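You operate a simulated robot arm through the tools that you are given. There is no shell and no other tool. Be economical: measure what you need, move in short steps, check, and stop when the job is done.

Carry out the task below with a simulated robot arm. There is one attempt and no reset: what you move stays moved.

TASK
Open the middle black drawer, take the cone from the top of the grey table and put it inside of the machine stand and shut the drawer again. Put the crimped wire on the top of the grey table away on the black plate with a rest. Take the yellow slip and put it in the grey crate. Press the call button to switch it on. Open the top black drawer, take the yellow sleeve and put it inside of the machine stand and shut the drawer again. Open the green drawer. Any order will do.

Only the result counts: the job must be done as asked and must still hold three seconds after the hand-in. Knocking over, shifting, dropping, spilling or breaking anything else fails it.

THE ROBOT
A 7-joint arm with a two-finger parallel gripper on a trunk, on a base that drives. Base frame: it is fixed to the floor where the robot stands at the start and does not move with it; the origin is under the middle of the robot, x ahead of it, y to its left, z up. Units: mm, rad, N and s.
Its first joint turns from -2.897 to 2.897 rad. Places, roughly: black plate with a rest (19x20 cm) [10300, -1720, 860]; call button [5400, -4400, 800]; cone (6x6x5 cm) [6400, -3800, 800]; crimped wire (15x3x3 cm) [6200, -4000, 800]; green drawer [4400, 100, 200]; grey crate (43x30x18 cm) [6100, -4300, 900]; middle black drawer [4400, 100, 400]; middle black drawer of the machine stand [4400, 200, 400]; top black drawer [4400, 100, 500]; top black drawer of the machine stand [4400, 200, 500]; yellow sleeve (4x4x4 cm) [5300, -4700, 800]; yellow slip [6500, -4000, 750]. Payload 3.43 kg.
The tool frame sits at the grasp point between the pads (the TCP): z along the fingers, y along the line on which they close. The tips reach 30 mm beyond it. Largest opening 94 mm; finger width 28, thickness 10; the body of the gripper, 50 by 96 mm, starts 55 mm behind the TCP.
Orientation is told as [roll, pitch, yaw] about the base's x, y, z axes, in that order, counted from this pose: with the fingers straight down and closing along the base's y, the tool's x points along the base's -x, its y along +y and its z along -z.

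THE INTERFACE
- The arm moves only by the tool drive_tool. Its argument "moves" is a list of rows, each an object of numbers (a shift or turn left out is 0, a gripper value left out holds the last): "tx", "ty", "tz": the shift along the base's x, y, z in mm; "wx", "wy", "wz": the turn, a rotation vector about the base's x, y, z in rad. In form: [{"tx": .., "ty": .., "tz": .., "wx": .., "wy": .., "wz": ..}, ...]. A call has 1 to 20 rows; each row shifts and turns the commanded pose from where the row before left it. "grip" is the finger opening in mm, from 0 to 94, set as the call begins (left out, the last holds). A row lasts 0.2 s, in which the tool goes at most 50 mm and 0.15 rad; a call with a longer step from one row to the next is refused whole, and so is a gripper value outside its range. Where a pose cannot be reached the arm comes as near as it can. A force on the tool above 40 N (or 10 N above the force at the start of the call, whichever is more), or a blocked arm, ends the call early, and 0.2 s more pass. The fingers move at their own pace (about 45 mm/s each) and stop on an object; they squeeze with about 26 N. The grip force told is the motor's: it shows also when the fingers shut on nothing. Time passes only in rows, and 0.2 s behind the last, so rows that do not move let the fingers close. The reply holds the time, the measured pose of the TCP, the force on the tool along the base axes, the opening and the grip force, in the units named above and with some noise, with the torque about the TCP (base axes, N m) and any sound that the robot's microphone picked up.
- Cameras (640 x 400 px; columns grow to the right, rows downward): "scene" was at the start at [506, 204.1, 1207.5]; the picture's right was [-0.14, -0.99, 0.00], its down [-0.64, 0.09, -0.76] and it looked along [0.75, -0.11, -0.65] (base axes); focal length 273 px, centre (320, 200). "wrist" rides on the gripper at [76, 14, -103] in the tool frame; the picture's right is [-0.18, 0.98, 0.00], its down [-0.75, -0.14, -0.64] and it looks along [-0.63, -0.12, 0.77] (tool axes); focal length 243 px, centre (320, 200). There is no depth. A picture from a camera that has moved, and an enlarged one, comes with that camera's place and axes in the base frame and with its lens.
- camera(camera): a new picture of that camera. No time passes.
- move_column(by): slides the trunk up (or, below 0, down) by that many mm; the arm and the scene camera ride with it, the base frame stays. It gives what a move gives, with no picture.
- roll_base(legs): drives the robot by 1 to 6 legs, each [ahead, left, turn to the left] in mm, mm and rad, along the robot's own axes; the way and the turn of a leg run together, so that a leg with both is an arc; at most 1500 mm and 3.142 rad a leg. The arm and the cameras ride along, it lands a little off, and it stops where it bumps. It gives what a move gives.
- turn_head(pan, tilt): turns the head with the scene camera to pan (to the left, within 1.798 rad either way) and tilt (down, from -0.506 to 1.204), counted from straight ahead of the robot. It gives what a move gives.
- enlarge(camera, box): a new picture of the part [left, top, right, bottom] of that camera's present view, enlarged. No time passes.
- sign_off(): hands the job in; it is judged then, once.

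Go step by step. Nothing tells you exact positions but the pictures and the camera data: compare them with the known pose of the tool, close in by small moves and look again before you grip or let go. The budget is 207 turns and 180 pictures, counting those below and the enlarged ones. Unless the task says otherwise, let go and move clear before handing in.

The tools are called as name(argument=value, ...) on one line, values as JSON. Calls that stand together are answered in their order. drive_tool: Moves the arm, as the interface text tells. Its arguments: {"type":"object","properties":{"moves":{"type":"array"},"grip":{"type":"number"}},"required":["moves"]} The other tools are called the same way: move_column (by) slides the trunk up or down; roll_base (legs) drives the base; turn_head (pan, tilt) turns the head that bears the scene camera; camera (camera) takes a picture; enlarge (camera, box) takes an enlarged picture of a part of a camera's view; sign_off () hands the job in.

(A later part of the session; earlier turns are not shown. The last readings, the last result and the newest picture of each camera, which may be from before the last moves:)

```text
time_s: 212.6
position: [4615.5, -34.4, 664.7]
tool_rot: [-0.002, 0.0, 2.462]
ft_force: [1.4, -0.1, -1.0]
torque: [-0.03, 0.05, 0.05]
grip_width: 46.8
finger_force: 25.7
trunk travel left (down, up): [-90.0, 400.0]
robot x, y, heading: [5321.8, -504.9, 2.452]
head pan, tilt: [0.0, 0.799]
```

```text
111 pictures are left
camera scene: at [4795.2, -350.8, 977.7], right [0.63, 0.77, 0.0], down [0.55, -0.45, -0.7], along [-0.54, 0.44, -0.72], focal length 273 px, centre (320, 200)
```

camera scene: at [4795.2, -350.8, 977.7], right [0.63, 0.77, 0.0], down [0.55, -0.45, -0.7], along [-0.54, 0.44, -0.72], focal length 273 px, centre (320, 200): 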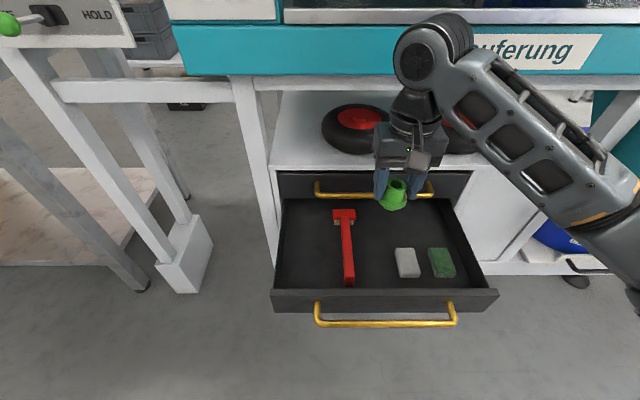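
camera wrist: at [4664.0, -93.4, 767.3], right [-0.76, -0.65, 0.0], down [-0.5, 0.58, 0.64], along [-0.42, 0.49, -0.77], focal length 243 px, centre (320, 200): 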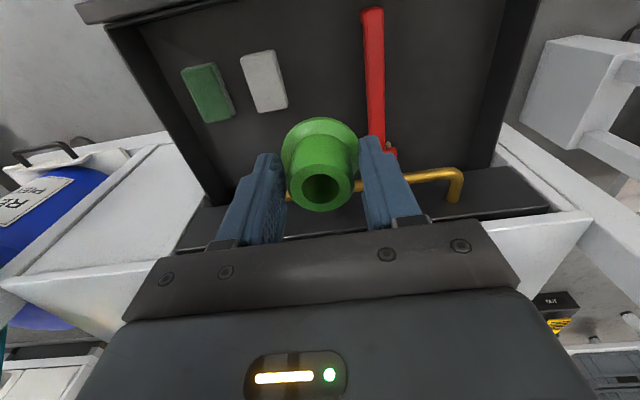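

Cone lines up between the block and hammer. I lower it step by step.

drive_tool(moves=[{"tx": -3, "ty": -3, "tz": -45}, {"tz": -45}, {"tz": -45}, {"tz": -30}])

camera(camera="wrist")

camera(camera="scene")

```text
time_s: 213.6
position: [4612.9, -36.6, 495.6]
tool_rot: [-0.003, -0.002, 2.463]
ft_force: [-0.7, -0.1, -0.3]
torque: [-0.01, 0.04, 0.0]
grip_width: 47.0
finger_force: 26.3
trunk travel left (down, up): [-90.0, 400.0]
robot x, y, heading: [5319.5, -505.7, 2.456]
head pan, tilt: [0.0, 0.799]
```

```text
110 pictures are left
camera wrist: at [4662.1, -95.8, 598.8], right [-0.76, -0.65, 0.0], down [-0.5, 0.58, 0.64], along [-0.42, 0.49, -0.76], focal length 243 px, centre (320, 200)
```

wrist: 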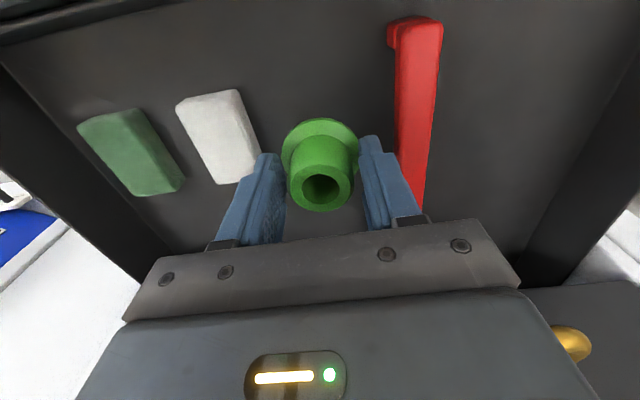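

```text
109 pictures are left
camera scene: at [4795.1, -350.7, 977.8], right [0.63, 0.77, 0.0], down [0.55, -0.45, -0.7], along [-0.54, 0.44, -0.72], focal length 273 px, centre (320, 200)
```

scene: 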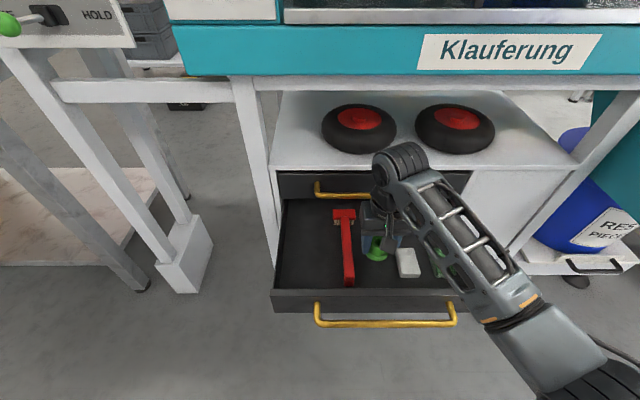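

drive_tool(moves=[{"tz": -15}, {"tz": -10}, {"tz": -8}, {"tz": -6}, {"tz": -6}, {"tz": -5}, {"tz": -5}, {"tz": -4}, {"tz": -4}])

camera(camera="wrist")

```text
time_s: 215.6
position: [4608.7, -37.6, 438.1]
tool_rot: [0.001, -0.01, 2.462]
ft_force: [-0.2, 1.0, 12.7]
torque: [-0.29, 0.06, 0.07]
grip_width: 50.5
finger_force: 26.1
trunk travel left (down, up): [-90.0, 400.0]
robot x, y, heading: [5318.2, -505.8, 2.458]
head pan, tilt: [0.0, 0.799]
stopped in row 9: the force on the tool passed its limit at 42 N (the readings are from after the stop); the commanded pose is now the measured one
```

```text
108 pictures are left
camera wrist: at [4659.8, -96.9, 539.4], right [-0.76, -0.65, 0.0], down [-0.49, 0.58, 0.65], along [-0.42, 0.49, -0.76], focal length 243 px, centre (320, 200)
```

wrist: 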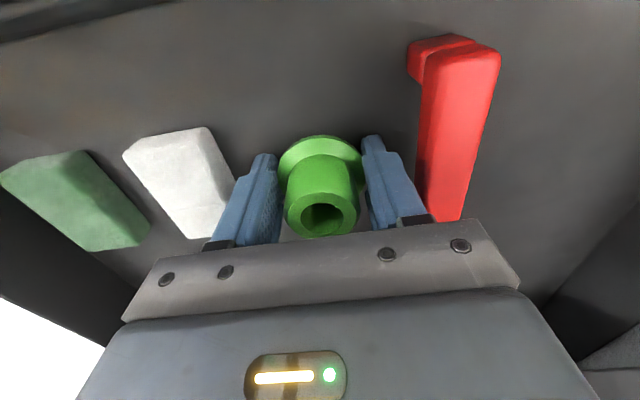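

Resting on the drawer floor. I release with a modest opening, lift up and check.

drive_tool(moves=[{}, {}, {"tz": 25}, {"tz": 45}, {"tz": 45}, {"tz": 45}, {"tz": 45}], grip=72)

camera(camera="wrist")

```text
time_s: 217.2
position: [4608.7, -39.8, 640.0]
tool_rot: [-0.003, -0.005, 2.462]
ft_force: [-1.0, 0.0, 0.4]
torque: [0.03, 0.0, -0.01]
grip_width: 72.2
finger_force: 0.0
trunk travel left (down, up): [-90.0, 400.0]
robot x, y, heading: [5318.4, -505.6, 2.453]
head pan, tilt: [0.0, 0.799]
```

```text
107 pictures are left
camera wrist: at [4659.4, -99.0, 743.7], right [-0.76, -0.65, 0.0], down [-0.5, 0.58, 0.65], along [-0.42, 0.49, -0.76], focal length 243 px, centre (320, 200)
```

wrist: 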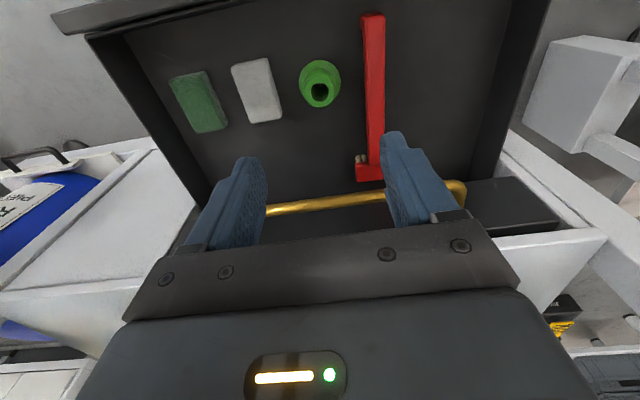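

The cone stands in the drawer. I back off, turn the tool horizontal again, and will grip the handle to push the drawer shut.

roll_base(legs=[[-300, 0, -0.009]])

drive_tool(moves=[{"wx": 0.091, "wy": 0.1101}, {"wx": 0.091, "wy": 0.1101}, {"wx": 0.091, "wy": 0.1101}, {"wx": 0.091, "wy": 0.1101}, {"wx": 0.091, "wy": 0.1101}, {"wx": 0.091, "wy": 0.1101}, {"wx": 0.091, "wy": 0.1101}, {"wx": 0.091, "wy": 0.1101}, {"wx": 0.091, "wy": 0.1101}, {"wx": 0.091, "wy": 0.1101}, {"wx": 0.091, "wy": 0.1101}], grip=60)

drive_tool(moves=[{"wx": -0.1101, "wy": 0.091}, {"wx": -0.1101, "wy": 0.091}, {"wx": -0.1101, "wy": 0.091}, {"wx": -0.1101, "wy": 0.091}, {"wx": -0.1101, "wy": 0.091}, {"wx": -0.1101, "wy": 0.091}, {"wx": -0.1101, "wy": 0.091}, {"wx": -0.1101, "wy": 0.091}, {"wx": -0.1101, "wy": 0.091}, {"wx": -0.1101, "wy": 0.091}, {"wx": -0.1101, "wy": 0.091}])

move_column(by=-78)

camera(camera="wrist")

```text
time_s: 219.2
position: [4845.7, -222.4, 642.2]
tool_rot: [-0.001, -0.006, 2.449]
ft_force: [-0.2, -0.8, 0.7]
torque: [-0.01, -0.03, 0.03]
grip_width: 71.9
finger_force: 0.1
trunk travel left (down, up): [-90.0, 400.0]
robot x, y, heading: [5552.6, -693.8, 2.441]
head pan, tilt: [0.0, 0.799]
```

```text
time_s: 221.7
position: [4845.3, -224.2, 642.5]
tool_rot: [2.94, -1.563, -0.489]
ft_force: [0.2, 0.4, -0.9]
torque: [0.02, 0.01, -0.02]
grip_width: 60.0
finger_force: 0.1
trunk travel left (down, up): [-90.0, 400.0]
robot x, y, heading: [5550.5, -694.0, 2.44]
head pan, tilt: [0.0, 0.799]
```

```text
time_s: 224.1
position: [4845.0, -222.2, 641.0]
tool_rot: [1.569, 0.006, 0.872]
ft_force: [0.2, -0.3, 0.4]
torque: [-0.02, 0.01, 0.0]
grip_width: 59.9
finger_force: 0.0
trunk travel left (down, up): [-90.0, 400.0]
robot x, y, heading: [5551.9, -696.5, 2.437]
head pan, tilt: [0.0, 0.799]
```

```text
time_s: 225.2
position: [4845.6, -221.1, 563.8]
tool_rot: [1.569, 0.003, 0.874]
ft_force: [0.4, 0.3, 0.3]
torque: [0.0, -0.01, 0.0]
grip_width: 60.0
finger_force: 0.1
trunk travel left (down, up): [-12.0, 478.0]
robot x, y, heading: [5551.1, -697.4, 2.441]
head pan, tilt: [0.0, 0.799]
```

```text
106 pictures are left
camera wrist: at [4874.8, -346.0, 578.4], right [0.12, 0.14, 0.98], down [0.98, 0.17, -0.14], along [-0.18, 0.98, -0.12], focal length 243 px, centre (320, 200)
```

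wrist: 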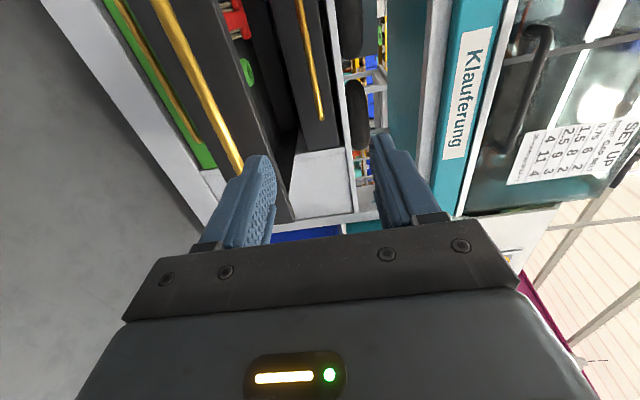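

drive_tool(moves=[{"tz": -38}, {"tz": -38}, {"tz": -38}])

camera(camera="wrist")

```text
time_s: 226.0
position: [4845.2, -219.6, 449.4]
tool_rot: [1.572, 0.004, 0.874]
ft_force: [0.0, 1.0, 0.5]
torque: [0.0, 0.0, 0.02]
grip_width: 59.8
finger_force: 0.0
trunk travel left (down, up): [-12.0, 478.0]
robot x, y, heading: [5552.1, -693.4, 2.441]
head pan, tilt: [0.0, 0.799]
```

```text
105 pictures are left
camera wrist: at [4874.8, -344.1, 463.8], right [0.12, 0.14, 0.98], down [0.98, 0.17, -0.14], along [-0.18, 0.98, -0.12], focal length 243 px, centre (320, 200)
```

wrist: 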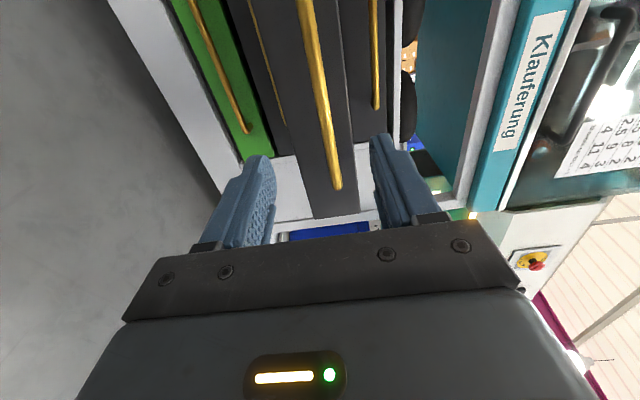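

Handle is at z≈452, within the fingers. I drive the base ahead 148 and grip.

roll_base(legs=[[146, 0, 0]])

drive_tool(moves=[{}, {}, {}], grip=0)

camera(camera="wrist")

```text
time_s: 227.4
position: [4731.7, -127.5, 449.0]
tool_rot: [1.569, 0.005, 0.876]
ft_force: [0.0, -0.3, -0.4]
torque: [-0.01, 0.01, -0.03]
grip_width: 59.9
finger_force: 0.0
trunk travel left (down, up): [-12.0, 478.0]
robot x, y, heading: [5440.6, -600.9, 2.447]
head pan, tilt: [0.0, 0.799]
```

```text
time_s: 228.2
position: [4732.0, -125.9, 449.9]
tool_rot: [1.572, 0.003, 0.875]
ft_force: [-0.8, 0.0, 7.4]
torque: [0.13, -0.05, -0.14]
grip_width: 18.3
finger_force: 26.9
trunk travel left (down, up): [-12.0, 478.0]
robot x, y, heading: [5440.8, -602.8, 2.441]
head pan, tilt: [0.0, 0.799]
```

```text
104 pictures are left
camera wrist: at [4762.0, -250.6, 464.9], right [0.12, 0.14, 0.98], down [0.98, 0.17, -0.14], along [-0.18, 0.98, -0.12], focal length 243 px, centre (320, 200)
```

wrist: 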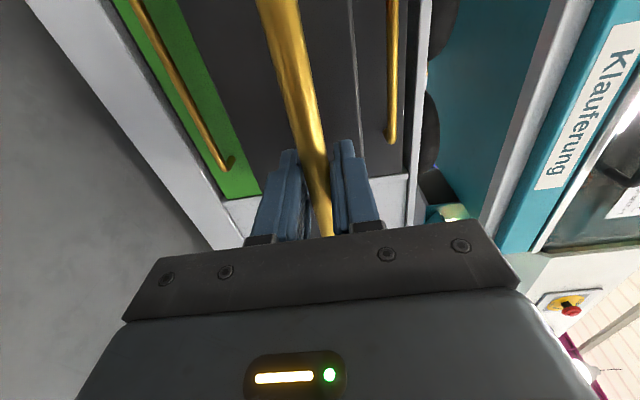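

Gripped. I push the drawer shut with the base.

roll_base(legs=[[252, 0, 0]])

camera(camera="scene")

```text
time_s: 229.8
position: [4562.9, 10.6, 450.3]
tool_rot: [1.574, 0.004, 0.881]
ft_force: [1.3, -1.7, -1.4]
torque: [0.21, -0.16, -0.2]
grip_width: 18.2
finger_force: 45.0
trunk travel left (down, up): [-12.0, 478.0]
robot x, y, heading: [5273.3, -463.6, 2.441]
head pan, tilt: [0.0, 0.799]
stopped in leg 1: the force on the tool passed its limit at 41 N (the readings are from after the stop); the commanded pose is now the measured one
```

```text
103 pictures are left
camera scene: at [4749.9, -300.6, 899.5], right [0.65, 0.76, 0.0], down [0.55, -0.46, -0.7], along [-0.53, 0.45, -0.72], focal length 273 px, centre (320, 200)
```

scene: 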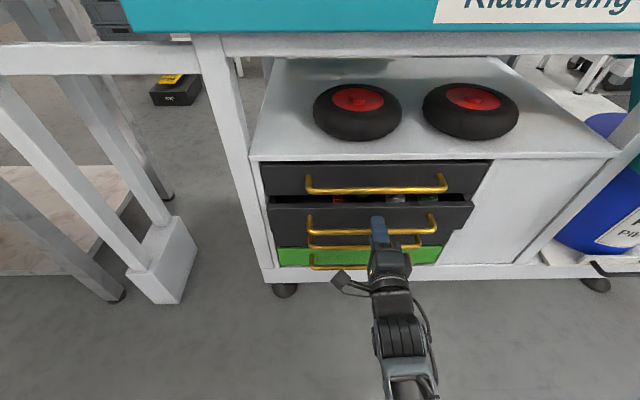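

It stopped ~35 mm short on a force spike. I continue gently.

roll_base(legs=[[30, 0, 0]])

enlarge(camera="scene", box=[240, 140, 500, 300])

```text
time_s: 230.8
position: [4543.1, 28.5, 449.7]
tool_rot: [1.574, 0.002, 0.88]
ft_force: [0.3, -0.1, -0.8]
torque: [0.2, -0.15, -0.21]
grip_width: 18.5
finger_force: 45.1
trunk travel left (down, up): [-12.0, 478.0]
robot x, y, heading: [5251.3, -444.9, 2.438]
head pan, tilt: [0.0, 0.799]
stopped in leg 1: the force on the tool passed its limit at 55 N (the readings are from after the stop); the commanded pose is now the measured one
```

```text
2.46 times, centred on (370, 220) of scene
camera zoom: at [4728.5, -282.7, 899.7], right [0.65, 0.76, 0.0], down [0.55, -0.46, -0.7], along [-0.53, 0.45, -0.72], focal length 671 px, centre (197, 151)
```

zoom: 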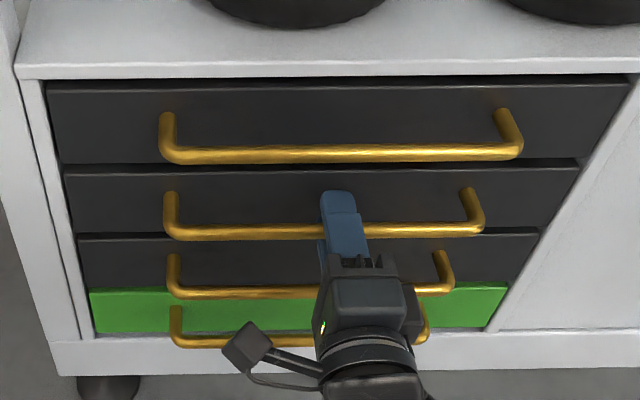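

The middle drawer is shut with the cone inside. I release, back off, raise the trunk 97 and approach the top handle.

drive_tool(moves=[{}, {}, {}], grip=60)

roll_base(legs=[[-120, 0, 0]])

move_column(by=96)

camera(camera="wrist")

camera(camera="scene")

```text
time_s: 231.6
position: [4543.3, 29.0, 450.2]
tool_rot: [1.574, 0.003, 0.881]
ft_force: [0.2, -0.5, 0.8]
torque: [0.01, 0.0, -0.03]
grip_width: 59.7
finger_force: 0.1
trunk travel left (down, up): [-12.0, 478.0]
robot x, y, heading: [5254.6, -443.2, 2.442]
head pan, tilt: [0.0, 0.799]
```

```text
time_s: 232.8
position: [4635.2, -49.3, 450.4]
tool_rot: [1.573, 0.004, 0.881]
ft_force: [0.4, 0.5, -0.8]
torque: [0.02, -0.01, 0.0]
grip_width: 60.0
finger_force: 0.0
trunk travel left (down, up): [-12.0, 478.0]
robot x, y, heading: [5342.3, -517.3, 2.44]
head pan, tilt: [0.0, 0.799]
```

```text
time_s: 234.1
position: [4635.0, -50.2, 546.4]
tool_rot: [1.574, 0.004, 0.883]
ft_force: [-0.1, 0.6, 0.3]
torque: [-0.03, -0.02, 0.03]
grip_width: 59.9
finger_force: 0.1
trunk travel left (down, up): [-108.0, 382.0]
robot x, y, heading: [5345.5, -524.1, 2.434]
head pan, tilt: [0.0, 0.799]
```

```text
101 pictures are left
camera wrist: at [4665.5, -173.7, 560.9], right [0.12, 0.14, 0.98], down [0.97, 0.17, -0.15], along [-0.19, 0.97, -0.12], focal length 243 px, centre (320, 200)
```

wrist: 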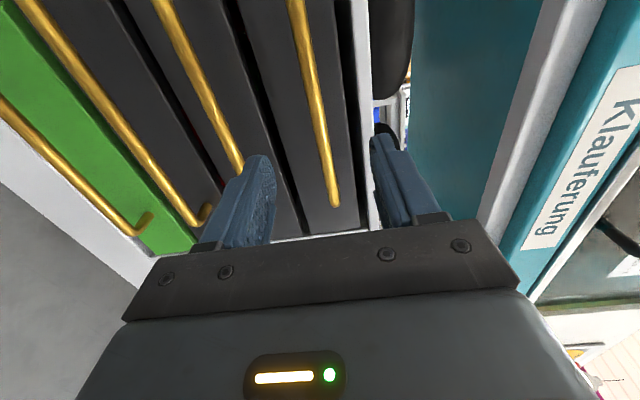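

```text
100 pictures are left
camera scene: at [4820.4, -360.4, 995.6], right [0.65, 0.76, 0.0], down [0.55, -0.46, -0.7], along [-0.53, 0.45, -0.72], focal length 273 px, centre (320, 200)
```

scene: 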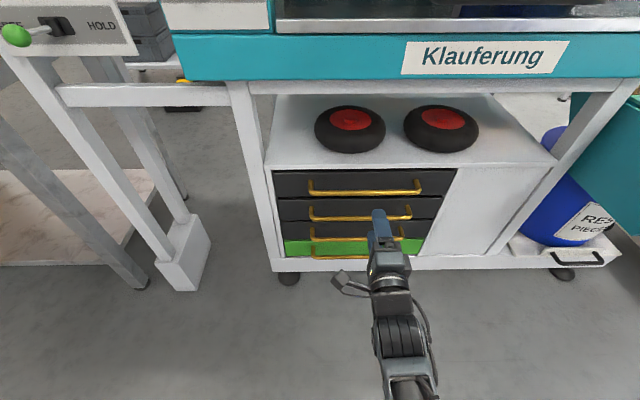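

Top handle at z≈543 lies between the fingers. I drive in 122 mm and grip.

roll_base(legs=[[122, 0, 0]])

drive_tool(moves=[{"tz": -2}, {}, {}], grip=0)

camera(camera="wrist")

```text
time_s: 235.4
position: [4541.6, 28.8, 545.9]
tool_rot: [1.574, 0.003, 0.881]
ft_force: [0.3, -0.6, 0.3]
torque: [-0.01, -0.04, -0.02]
grip_width: 59.9
finger_force: 0.1
trunk travel left (down, up): [-108.0, 382.0]
robot x, y, heading: [5248.5, -442.0, 2.444]
head pan, tilt: [0.0, 0.799]
```

```text
time_s: 236.2
position: [4541.7, 28.2, 543.3]
tool_rot: [1.572, 0.004, 0.882]
ft_force: [-0.1, 1.1, -6.5]
torque: [0.22, -0.15, 0.29]
grip_width: 18.5
finger_force: 26.4
trunk travel left (down, up): [-108.0, 382.0]
robot x, y, heading: [5253.4, -441.7, 2.443]
head pan, tilt: [0.0, 0.799]
```

```text
99 pictures are left
camera wrist: at [4572.4, -95.0, 558.0], right [0.12, 0.14, 0.98], down [0.97, 0.17, -0.14], along [-0.19, 0.97, -0.12], focal length 243 px, centre (320, 200)
```

wrist: 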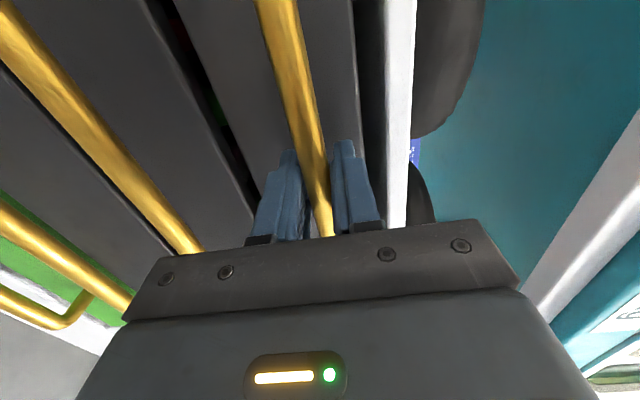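

roll_base(legs=[[-250, 0, 0]])

camera(camera="scene")

```text
time_s: 238.3
position: [4734.9, -129.4, 543.8]
tool_rot: [1.571, 0.001, 0.874]
ft_force: [0.9, 0.5, -0.2]
torque: [-0.03, -0.01, -0.22]
grip_width: 18.3
finger_force: 45.1
trunk travel left (down, up): [-108.0, 382.0]
robot x, y, heading: [5440.2, -607.7, 2.443]
head pan, tilt: [0.0, 0.799]
stopped in leg 1: the force on the tool passed its limit at 41 N (the readings are from after the stop); the commanded pose is now the measured one
```

```text
98 pictures are left
camera scene: at [4918.3, -443.6, 995.8], right [0.64, 0.76, 0.0], down [0.55, -0.46, -0.7], along [-0.53, 0.45, -0.72], focal length 273 px, centre (320, 200)
```

scene: 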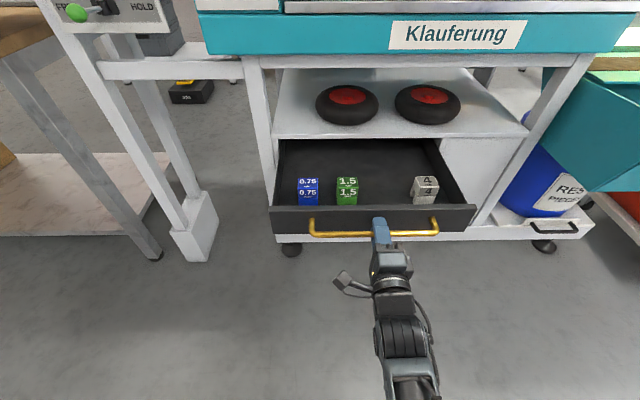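

Top drawer is open. I release, back off, raise the trunk and bring the tool back to pointing down.

drive_tool(moves=[{}, {}, {}], grip=60)

roll_base(legs=[[-180, 0, 0]])

move_column(by=380)

drive_tool(moves=[{"wx": 0.1101, "wy": -0.091}, {"wx": 0.1101, "wy": -0.091}, {"wx": 0.1101, "wy": -0.091}, {"wx": 0.1101, "wy": -0.091}, {"wx": 0.1101, "wy": -0.091}, {"wx": 0.1101, "wy": -0.091}, {"wx": 0.1101, "wy": -0.091}, {"wx": 0.1101, "wy": -0.091}, {"wx": 0.1101, "wy": -0.091}, {"wx": 0.1101, "wy": -0.091}, {"wx": 0.1101, "wy": -0.091}])

drive_tool(moves=[{"wx": -0.091, "wy": -0.1101, "tz": 10}, {"wx": -0.091, "wy": -0.1101, "tz": 10}, {"wx": -0.091, "wy": -0.1101, "tz": 10}, {"wx": -0.091, "wy": -0.1101, "tz": 10}, {"wx": -0.091, "wy": -0.1101, "tz": 10}, {"wx": -0.091, "wy": -0.1101, "tz": 10}, {"wx": -0.091, "wy": -0.1101, "tz": 10}, {"wx": -0.091, "wy": -0.1101, "tz": 10}, {"wx": -0.091, "wy": -0.1101, "tz": 10}, {"wx": -0.091, "wy": -0.1101, "tz": 10}, {"wx": -0.091, "wy": -0.1101, "tz": 10}])

```text
time_s: 239.1
position: [4735.3, -130.2, 542.8]
tool_rot: [1.569, 0.001, 0.875]
ft_force: [0.1, 0.2, 0.8]
torque: [-0.01, 0.0, -0.03]
grip_width: 59.9
finger_force: 0.1
trunk travel left (down, up): [-108.0, 382.0]
robot x, y, heading: [5443.2, -605.4, 2.44]
head pan, tilt: [0.0, 0.799]
```

```text
time_s: 240.7
position: [4874.6, -245.4, 542.2]
tool_rot: [1.57, 0.003, 0.874]
ft_force: [-0.1, -0.4, 0.6]
torque: [0.01, 0.03, 0.03]
grip_width: 60.0
finger_force: 0.1
trunk travel left (down, up): [-108.0, 382.0]
robot x, y, heading: [5576.4, -721.3, 2.44]
head pan, tilt: [0.0, 0.799]
```

```text
time_s: 244.3
position: [4875.4, -245.7, 923.0]
tool_rot: [1.571, 0.002, 0.872]
ft_force: [0.5, 0.4, 0.8]
torque: [0.03, -0.02, 0.0]
grip_width: 59.7
finger_force: 0.0
trunk travel left (down, up): [-488.0, 2.0]
robot x, y, heading: [5576.0, -721.2, 2.44]
head pan, tilt: [0.0, 0.799]
```

```text
time_s: 246.7
position: [4875.6, -246.3, 922.5]
tool_rot: [-2.931, -1.565, -0.897]
ft_force: [0.7, 1.0, 0.6]
torque: [-0.01, 0.01, 0.0]
grip_width: 60.3
finger_force: 0.0
trunk travel left (down, up): [-488.0, 2.0]
robot x, y, heading: [5577.6, -724.4, 2.434]
head pan, tilt: [0.0, 0.799]
```

```text
time_s: 249.1
position: [4876.7, -244.4, 1033.2]
tool_rot: [-0.004, -0.005, 2.447]
ft_force: [0.5, 0.6, 0.2]
torque: [-0.02, 0.03, 0.02]
grip_width: 60.3
finger_force: 0.0
trunk travel left (down, up): [-488.0, 2.0]
robot x, y, heading: [5579.6, -722.0, 2.442]
head pan, tilt: [0.0, 0.799]
```

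I retract the arm, then drive back to the grey table for the sleeve.

drive_tool(moves=[{"tx": 31, "ty": -26, "tz": 15}, {"tx": 31, "ty": -26, "tz": 15}, {"tx": 31, "ty": -26}], grip=90)

roll_base(legs=[[0, 1220, 0], [0, 0, -3.14], [1450, 0, 0], [140, 0, 0]])

roll_base(legs=[[0, -900, 0]])

```text
time_s: 249.9
position: [4968.5, -323.4, 1063.5]
tool_rot: [-0.001, -0.007, 2.45]
ft_force: [-0.3, -0.1, -0.5]
torque: [-0.02, 0.01, -0.03]
grip_width: 89.9
finger_force: 0.0
trunk travel left (down, up): [-488.0, 2.0]
robot x, y, heading: [5581.3, -725.0, 2.442]
head pan, tilt: [0.0, 0.799]
```

```text
time_s: 271.1
position: [6652.2, -3018.5, 1062.1]
tool_rot: [0.001, -0.008, -0.656]
ft_force: [0.0, 0.8, 1.2]
torque: [0.0, -0.06, -0.01]
grip_width: 89.9
finger_force: 0.0
trunk travel left (down, up): [-488.0, 2.0]
robot x, y, heading: [6024.5, -2645.7, -0.663]
head pan, tilt: [0.0, 0.799]
```

```text
time_s: 275.9
position: [6107.2, -3721.1, 1063.5]
tool_rot: [0.0, -0.008, -0.643]
ft_force: [0.2, -0.3, -0.5]
torque: [0.02, -0.03, -0.03]
grip_width: 90.2
finger_force: 0.1
trunk travel left (down, up): [-488.0, 2.0]
robot x, y, heading: [5472.1, -3353.3, -0.656]
head pan, tilt: [0.0, 0.799]
```

roll_base(legs=[[0, 0, -0.04], [0, -900, 0]])

turn_head(pan=-0.6, tilt=0.9)

camera(camera="scene")

camera(camera="wrist")

```text
time_s: 281.0
position: [5529.0, -4430.6, 1062.8]
tool_rot: [-0.001, -0.007, -0.67]
ft_force: [0.2, 0.3, -0.2]
torque: [0.02, 0.0, -0.01]
grip_width: 89.9
finger_force: 0.0
trunk travel left (down, up): [-488.0, 2.0]
robot x, y, heading: [4908.7, -4044.1, -0.688]
head pan, tilt: [0.0, 0.799]
```

```text
time_s: 282.0
position: [5528.3, -4429.7, 1063.3]
tool_rot: [-0.001, -0.008, -0.67]
ft_force: [0.5, -0.6, -0.1]
torque: [0.0, -0.01, 0.02]
grip_width: 89.7
finger_force: 0.2
trunk travel left (down, up): [-488.0, 2.0]
robot x, y, heading: [4910.2, -4042.9, -0.683]
head pan, tilt: [-0.6, 0.901]
```

```text
97 pictures are left
camera scene: at [5393.9, -4214.9, 1367.8], right [-0.96, -0.28, 0.0], down [-0.22, 0.75, -0.62], along [0.18, -0.6, -0.78], focal length 273 px, centre (320, 200)
```

scene: 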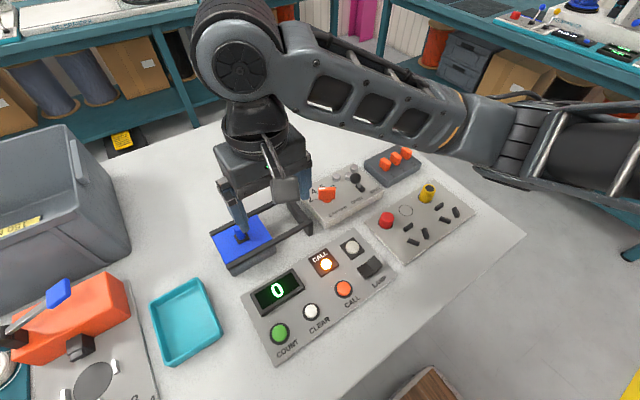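

```text
96 pictures are left
camera wrist: at [5477.7, -4370.6, 1165.3], right [0.76, 0.65, 0.0], down [0.5, -0.58, 0.65], along [0.42, -0.49, -0.76], focal length 243 px, centre (320, 200)
```

wrist: 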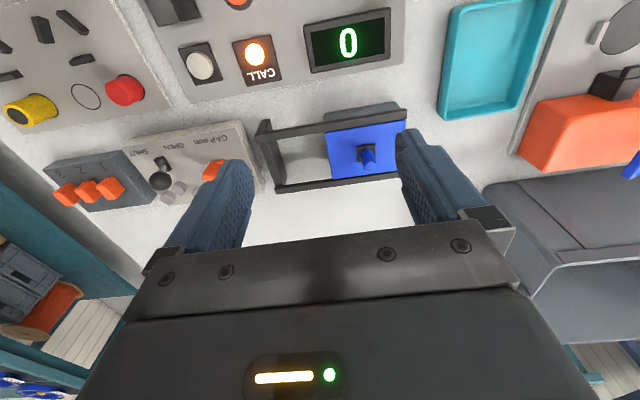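

The CALL lamp is still lit. Sleeve top at ≈(5275,-4693,~875). I move above it.

drive_tool(moves=[{"tx": -28.1, "ty": -29.2}, {"tx": -28.1, "ty": -29.2}, {"tx": -28.1, "ty": -29.2}, {"tx": -28.1, "ty": -29.2}, {"tx": -28.1, "ty": -29.2}, {"tx": -28.1, "ty": -29.2}, {"tx": -28.1, "ty": -29.2}, {"tx": -28.1, "ty": -29.2}, {"tx": -28.1, "ty": -29.2}, {"tz": -40}])

camera(camera="wrist")

enlarge(camera="scene", box=[340, 130, 540, 255])

```text
time_s: 284.2
position: [5275.7, -4693.0, 1021.4]
tool_rot: [0.003, -0.005, -0.673]
ft_force: [-0.3, -0.1, -0.2]
torque: [0.01, 0.01, 0.01]
grip_width: 89.9
finger_force: 0.1
trunk travel left (down, up): [-488.0, 2.0]
robot x, y, heading: [4911.5, -4044.5, -0.69]
head pan, tilt: [-0.6, 0.901]
```

```text
95 pictures are left
camera wrist: at [5223.8, -4634.3, 1125.0], right [0.76, 0.65, 0.0], down [0.5, -0.58, 0.65], along [0.42, -0.49, -0.76], focal length 243 px, centre (320, 200)
```

wrist: 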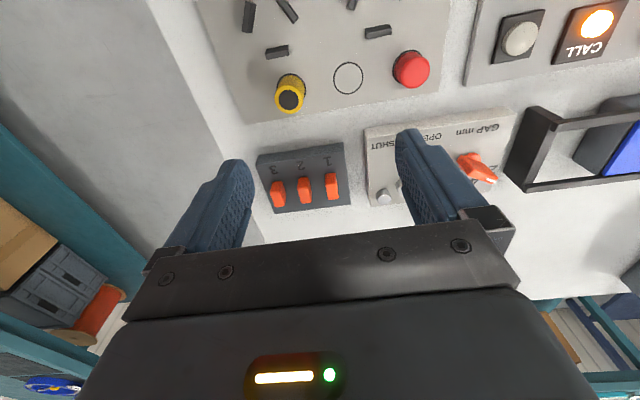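

```text
3.20 times, centred on (440, 192) of scene
camera zoom: at [5393.5, -4215.2, 1368.0], right [-0.96, -0.28, 0.0], down [-0.22, 0.75, -0.62], along [0.18, -0.6, -0.78], focal length 872 px, centre (-64, 224)
```

zoom: 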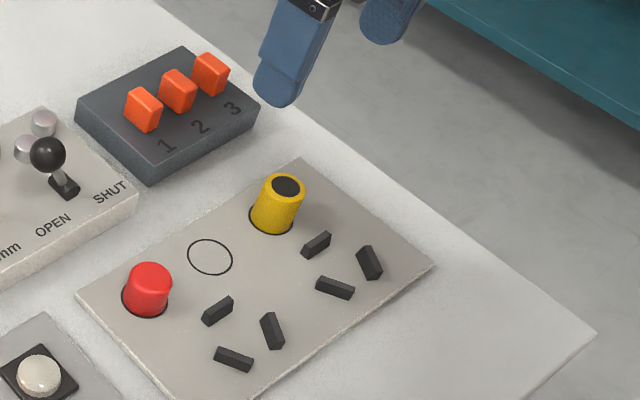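

Sleeve refined to ≈(5257,-4721), top z≈855. I shift and descend part way.

drive_tool(moves=[{"tx": -18, "ty": -28}, {"tz": -45}, {"tz": -45}], grip=75)

camera(camera="wrist")

```text
time_s: 285.0
position: [5259.4, -4722.5, 931.9]
tool_rot: [0.0, -0.007, -0.673]
ft_force: [-0.3, 1.0, 0.5]
torque: [-0.01, -0.02, -0.03]
grip_width: 75.3
finger_force: 0.0
trunk travel left (down, up): [-488.0, 2.0]
robot x, y, heading: [4907.9, -4038.4, -0.682]
head pan, tilt: [-0.6, 0.901]
```

```text
93 pictures are left
camera wrist: at [5207.2, -4663.0, 1034.2], right [0.76, 0.65, 0.0], down [0.5, -0.58, 0.65], along [0.42, -0.49, -0.76], focal length 243 px, centre (320, 200)
```

wrist: 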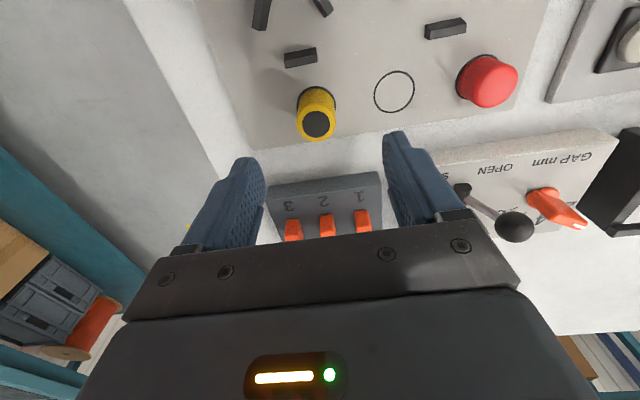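

drive_tool(moves=[{"tx": -4, "tz": -40}, {"tz": -38}])

drive_tool(moves=[{}, {}, {}, {}], grip=0)

camera(camera="wrist")

```text
time_s: 285.6
position: [5255.8, -4722.2, 853.1]
tool_rot: [0.0, -0.007, -0.672]
ft_force: [-0.5, -0.4, -1.1]
torque: [0.0, 0.01, 0.0]
grip_width: 74.7
finger_force: 0.0
trunk travel left (down, up): [-488.0, 2.0]
robot x, y, heading: [4907.2, -4040.8, -0.685]
head pan, tilt: [-0.6, 0.901]
```

```text
time_s: 286.6
position: [5257.8, -4721.9, 852.2]
tool_rot: [0.002, -0.008, -0.673]
ft_force: [0.0, 0.0, 0.3]
torque: [-0.02, 0.05, -0.02]
grip_width: 30.2
finger_force: 25.8
trunk travel left (down, up): [-488.0, 2.0]
robot x, y, heading: [4911.6, -4043.0, -0.68]
head pan, tilt: [-0.6, 0.901]
```

```text
92 pictures are left
camera wrist: at [5205.4, -4662.8, 956.4], right [0.76, 0.65, 0.0], down [0.5, -0.58, 0.65], along [0.42, -0.49, -0.76], focal length 243 px, centre (320, 200)
```

wrist: 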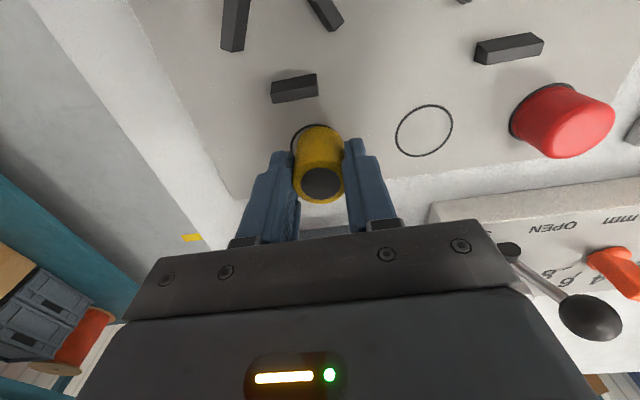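

Gripped (30 mm). I lift and bring the arm back in front of the robot.

drive_tool(moves=[{"tz": 20}, {"tz": 45}, {"tz": 45}, {"tz": 45}, {"tz": 45}, {"tz": 15}])

drive_tool(moves=[{"tx": 28.1, "ty": 29.2}, {"tx": 28.1, "ty": 29.2}, {"tx": 28.1, "ty": 29.2}, {"tx": 28.1, "ty": 29.2}, {"tx": 28.1, "ty": 29.2}, {"tx": 28.1, "ty": 29.2}, {"tx": 28.1, "ty": 29.2}, {"tx": 28.1, "ty": 29.2}])

camera(camera="wrist")

```text
time_s: 288.0
position: [5253.7, -4721.0, 1069.2]
tool_rot: [0.002, -0.007, -0.672]
ft_force: [-0.7, -0.3, -0.5]
torque: [-0.01, -0.02, 0.03]
grip_width: 29.9
finger_force: 25.8
trunk travel left (down, up): [-488.0, 2.0]
robot x, y, heading: [4909.9, -4046.1, -0.682]
head pan, tilt: [-0.6, 0.901]
```

```text
time_s: 289.8
position: [5479.4, -4488.8, 1070.2]
tool_rot: [0.002, -0.006, -0.674]
ft_force: [-1.2, -0.5, -0.2]
torque: [0.01, -0.02, 0.02]
grip_width: 30.4
finger_force: 26.0
trunk travel left (down, up): [-488.0, 2.0]
robot x, y, heading: [4910.9, -4039.6, -0.684]
head pan, tilt: [-0.6, 0.901]
```

```text
91 pictures are left
camera wrist: at [5428.6, -4429.4, 1172.6], right [0.76, 0.65, 0.0], down [0.5, -0.58, 0.65], along [0.42, -0.49, -0.76], focal length 243 px, centre (320, 200)
```

wrist: 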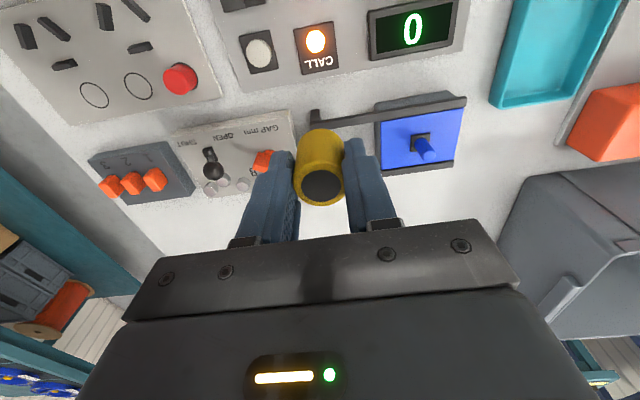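

roll_base(legs=[[0, 900, 0], [0, 870, 0], [0, 0, 3.13], [1450, 0, 0], [150, 0, 0]])

roll_base(legs=[[0, -1220, 0]])

turn_head(pan=0, tilt=0.8)

camera(camera="scene")

```text
time_s: 314.0
position: [4114.2, -1290.6, 1069.2]
tool_rot: [-0.001, -0.008, 2.527]
ft_force: [0.2, 0.3, 0.3]
torque: [0.0, 0.01, 0.0]
grip_width: 30.2
finger_force: 25.6
trunk travel left (down, up): [-488.0, 2.0]
robot x, y, heading: [4709.7, -1702.2, 2.521]
head pan, tilt: [-0.6, 0.901]
```

```text
time_s: 320.2
position: [4822.5, -299.2, 1069.7]
tool_rot: [0.0, -0.008, 2.533]
ft_force: [0.7, 0.8, -0.3]
torque: [0.02, 0.01, -0.02]
grip_width: 30.2
finger_force: 25.8
trunk travel left (down, up): [-488.0, 2.0]
robot x, y, heading: [5420.8, -707.7, 2.527]
head pan, tilt: [-0.6, 0.901]
```

```text
time_s: 321.2
position: [4823.2, -298.2, 1069.5]
tool_rot: [-0.001, -0.008, 2.533]
ft_force: [-0.4, 0.2, -0.3]
torque: [-0.03, 0.0, -0.02]
grip_width: 30.3
finger_force: 25.7
trunk travel left (down, up): [-488.0, 2.0]
robot x, y, heading: [5420.6, -707.6, 2.523]
head pan, tilt: [0.0, 0.799]
```

```text
90 pictures are left
camera scene: at [4886.8, -588.6, 1375.7], right [0.58, 0.81, 0.0], down [0.58, -0.42, -0.7], along [-0.57, 0.4, -0.72], focal length 273 px, centre (320, 200)
```

scene: 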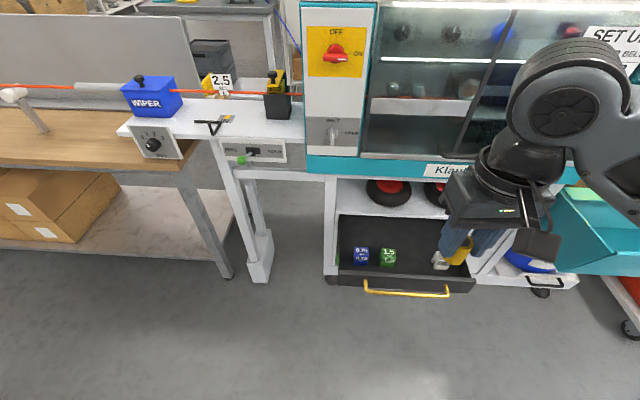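

I straighten the heading, close in, lower the trunk; target spot between the green and silver cubes (u≈2970).

roll_base(legs=[[0, 0, -0.077], [180, -52, 0]])

move_column(by=-360)

camera(camera="wrist")

camera(camera="scene")

```text
time_s: 323.2
position: [4752.1, -100.9, 1070.4]
tool_rot: [0.0, -0.007, 2.458]
ft_force: [-0.4, 0.1, -0.3]
torque: [0.03, 0.0, 0.03]
grip_width: 30.4
finger_force: 25.5
trunk travel left (down, up): [-488.0, 2.0]
robot x, y, heading: [5321.4, -552.7, 2.452]
head pan, tilt: [0.0, 0.799]
```

```text
time_s: 326.7
position: [4753.0, -98.8, 709.3]
tool_rot: [0.0, -0.007, 2.458]
ft_force: [-0.2, 0.8, -0.3]
torque: [-0.02, 0.03, -0.02]
grip_width: 30.1
finger_force: 25.8
trunk travel left (down, up): [-128.0, 362.0]
robot x, y, heading: [5314.6, -550.8, 2.445]
head pan, tilt: [0.0, 0.799]
```

```text
89 pictures are left
camera wrist: at [4802.2, -159.2, 812.5], right [-0.76, -0.65, 0.0], down [-0.49, 0.58, 0.65], along [-0.42, 0.49, -0.76], focal length 243 px, centre (320, 200)
```

wrist: 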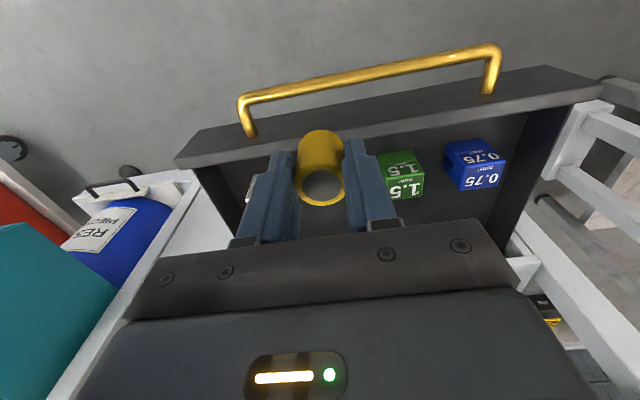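

```text
88 pictures are left
camera scene: at [4793.2, -393.2, 1015.7], right [0.64, 0.77, 0.0], down [0.55, -0.46, -0.7], along [-0.54, 0.45, -0.72], focal length 273 px, centre (320, 200)
```

scene: 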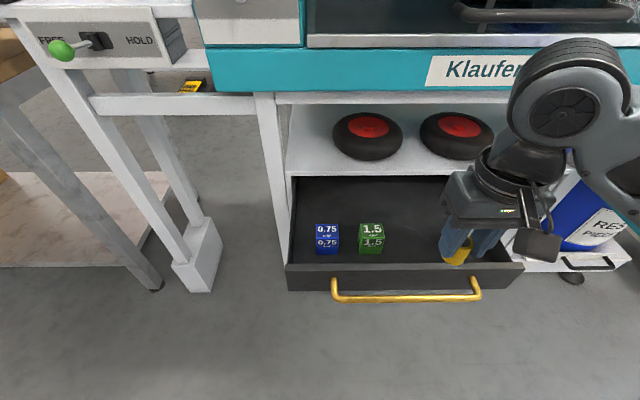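

drive_tool(moves=[{"tx": -30, "ty": 25, "tz": -20}, {"tx": -30, "ty": 25, "tz": -20}, {"tx": -30, "ty": 25, "tz": -10}, {"tx": -29, "ty": 24}])

camera(camera="wrist")

```text
time_s: 327.7
position: [4630.7, -1.2, 659.2]
tool_rot: [0.001, -0.006, 2.459]
ft_force: [0.0, 0.2, -0.4]
torque: [0.01, -0.03, 0.01]
grip_width: 30.2
finger_force: 26.0
trunk travel left (down, up): [-128.0, 362.0]
robot x, y, heading: [5317.1, -551.2, 2.447]
head pan, tilt: [0.0, 0.799]
```

```text
87 pictures are left
camera wrist: at [4681.5, -60.9, 762.2], right [-0.76, -0.65, 0.0], down [-0.49, 0.58, 0.65], along [-0.42, 0.49, -0.76], focal length 243 px, centre (320, 200)
```

wrist: 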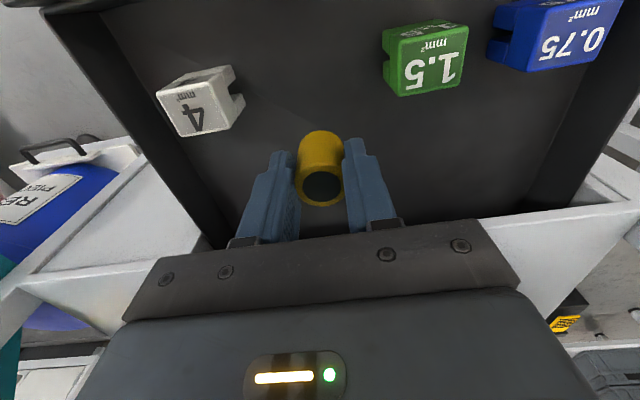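

drive_tool(moves=[{"tz": -45}, {"tz": -45}, {"tz": -25}, {"tz": -6}, {"tz": -5}, {"tz": -5}, {"tz": -4}, {"tz": -4}, {"tz": -4}])

camera(camera="wrist")

```text
time_s: 328.7
position: [4629.1, 2.1, 546.4]
tool_rot: [0.002, -0.023, 2.459]
ft_force: [-1.9, -0.8, 15.7]
torque: [-0.08, 0.12, 0.01]
grip_width: 29.9
finger_force: 25.8
trunk travel left (down, up): [-128.0, 362.0]
robot x, y, heading: [5315.3, -552.2, 2.446]
head pan, tilt: [0.0, 0.799]
stopped in row 5: the force on the tool passed its limit at 42 N (the readings are from after the stop); the commanded pose is now the measured one
```

```text
86 pictures are left
camera wrist: at [4681.4, -58.8, 647.5], right [-0.76, -0.65, 0.01], down [-0.48, 0.58, 0.66], along [-0.43, 0.5, -0.75], focal length 243 px, centre (320, 200)
```

wrist: 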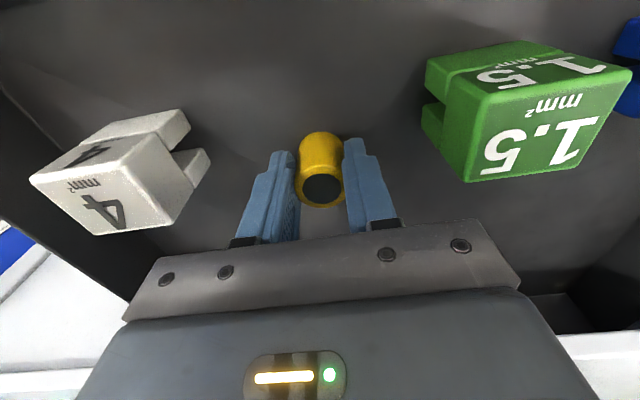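

camera(camera="scene")

enlarge(camera="wrist", box=[220, 100, 420, 225])

```text
85 pictures are left
camera scene: at [4793.4, -393.5, 1015.9], right [0.64, 0.77, 0.0], down [0.55, -0.46, -0.7], along [-0.54, 0.45, -0.72], focal length 273 px, centre (320, 200)
```

scene: 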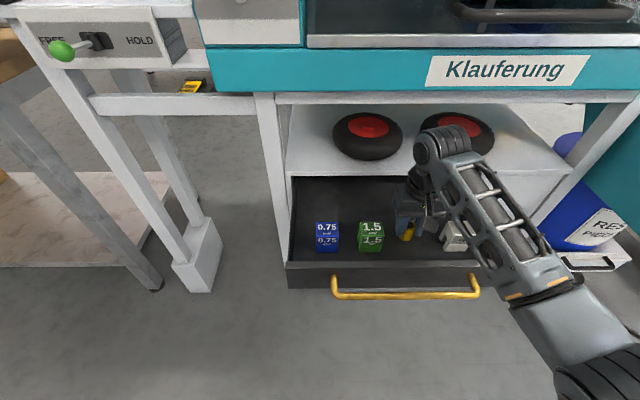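

```text
3.20 times, centred on (320, 162) of wrist
camera zoom: at [4681.4, -58.8, 647.5], right [-0.76, -0.65, 0.01], down [-0.48, 0.58, 0.66], along [-0.43, 0.5, -0.75], focal length 776 px, centre (320, 320)
```

zoom: 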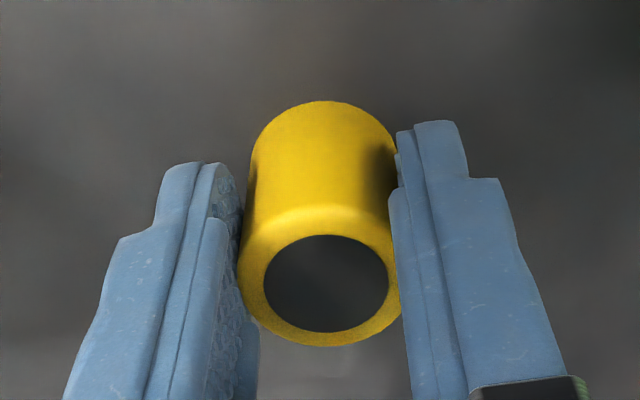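

Contact at the sleeve's foot – it rests on the drawer floor. I release and lift.

drive_tool(moves=[{}, {}, {"tz": 20}, {"tz": 45}, {"tz": 45}, {"tz": 40}], grip=60)

camera(camera="wrist")

```text
time_s: 330.1
position: [4628.0, 1.8, 692.0]
tool_rot: [0.002, -0.015, 2.459]
ft_force: [0.5, 0.1, -0.1]
torque: [0.0, 0.01, 0.01]
grip_width: 59.9
finger_force: 0.0
trunk travel left (down, up): [-128.0, 362.0]
robot x, y, heading: [5311.3, -554.0, 2.444]
head pan, tilt: [0.0, 0.799]
```

```text
83 pictures are left
camera wrist: at [4679.8, -58.3, 795.6], right [-0.76, -0.65, 0.0], down [-0.49, 0.58, 0.65], along [-0.43, 0.5, -0.76], focal length 243 px, centre (320, 200)
```

wrist: 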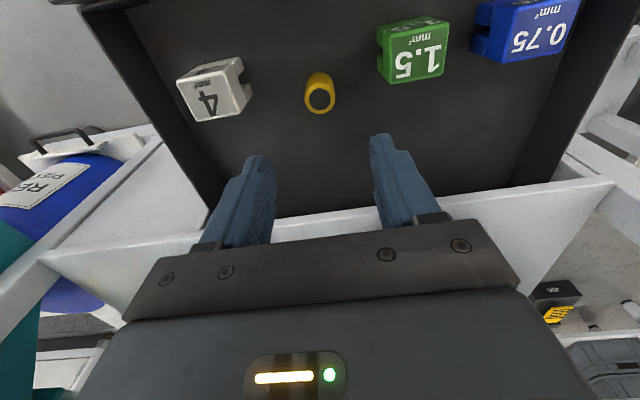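

The sleeve stands in the top drawer. I back off and turn the tool horizontal to push it shut.

roll_base(legs=[[-300, 0, 0]])

drive_tool(moves=[{"wx": 0.091, "wy": 0.1101}, {"wx": 0.091, "wy": 0.1101}, {"wx": 0.091, "wy": 0.1101}, {"wx": 0.091, "wy": 0.1101}, {"wx": 0.091, "wy": 0.1101}, {"wx": 0.091, "wy": 0.1101}, {"wx": 0.091, "wy": 0.1101}, {"wx": 0.091, "wy": 0.1101}, {"wx": 0.091, "wy": 0.1101}, {"wx": 0.091, "wy": 0.1101}, {"wx": 0.091, "wy": 0.1101}])

drive_tool(moves=[{"wx": -0.1101, "wy": 0.091}, {"wx": -0.1101, "wy": 0.091}, {"wx": -0.1101, "wy": 0.091}, {"wx": -0.1101, "wy": 0.091}, {"wx": -0.1101, "wy": 0.091}, {"wx": -0.1101, "wy": 0.091}, {"wx": -0.1101, "wy": 0.091}, {"wx": -0.1101, "wy": 0.091}, {"wx": -0.1101, "wy": 0.091}, {"wx": -0.1101, "wy": 0.091}, {"wx": -0.1101, "wy": 0.091}])

move_column(by=-128)

camera(camera="wrist")

```text
time_s: 332.2
position: [4863.3, -195.7, 693.4]
tool_rot: [0.003, -0.018, 2.462]
ft_force: [-0.2, -0.5, 0.5]
torque: [0.02, 0.01, -0.01]
grip_width: 60.0
finger_force: 0.1
trunk travel left (down, up): [-128.0, 362.0]
robot x, y, heading: [5551.6, -746.1, 2.454]
head pan, tilt: [0.0, 0.799]
```

```text
time_s: 334.6
position: [4862.8, -196.1, 694.1]
tool_rot: [-2.631, -1.549, -1.2]
ft_force: [0.4, -0.2, 0.2]
torque: [0.02, -0.02, 0.02]
grip_width: 60.2
finger_force: 0.0
trunk travel left (down, up): [-128.0, 362.0]
robot x, y, heading: [5554.7, -744.7, 2.454]
head pan, tilt: [0.0, 0.799]
```

```text
time_s: 337.0
position: [4862.3, -196.4, 693.7]
tool_rot: [1.571, -0.008, 0.862]
ft_force: [0.7, -0.4, -0.1]
torque: [-0.03, -0.01, 0.03]
grip_width: 60.2
finger_force: 0.1
trunk travel left (down, up): [-128.0, 362.0]
robot x, y, heading: [5551.1, -743.8, 2.449]
head pan, tilt: [0.0, 0.799]
```

```text
time_s: 338.5
position: [4863.0, -196.6, 566.2]
tool_rot: [1.572, -0.01, 0.862]
ft_force: [-0.2, -0.3, 0.6]
torque: [-0.03, -0.02, 0.0]
grip_width: 59.9
finger_force: 0.0
trunk travel left (down, up): [0.0, 490.0]
robot x, y, heading: [5554.7, -749.0, 2.451]
head pan, tilt: [0.0, 0.799]
```

```text
82 pictures are left
camera wrist: at [4891.3, -320.4, 580.1], right [0.11, 0.13, 0.98], down [0.98, 0.16, -0.13], along [-0.17, 0.98, -0.11], focal length 243 px, centre (320, 200)
```

wrist: 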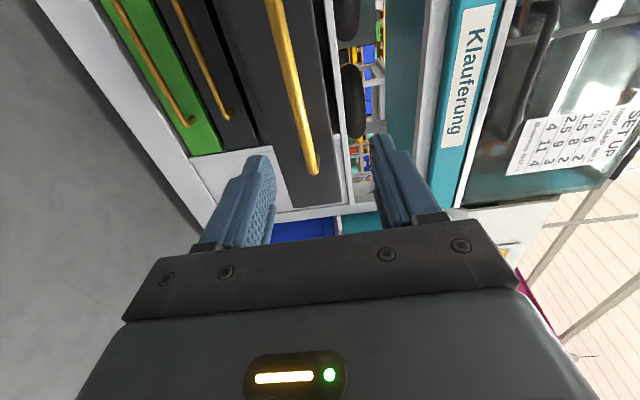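

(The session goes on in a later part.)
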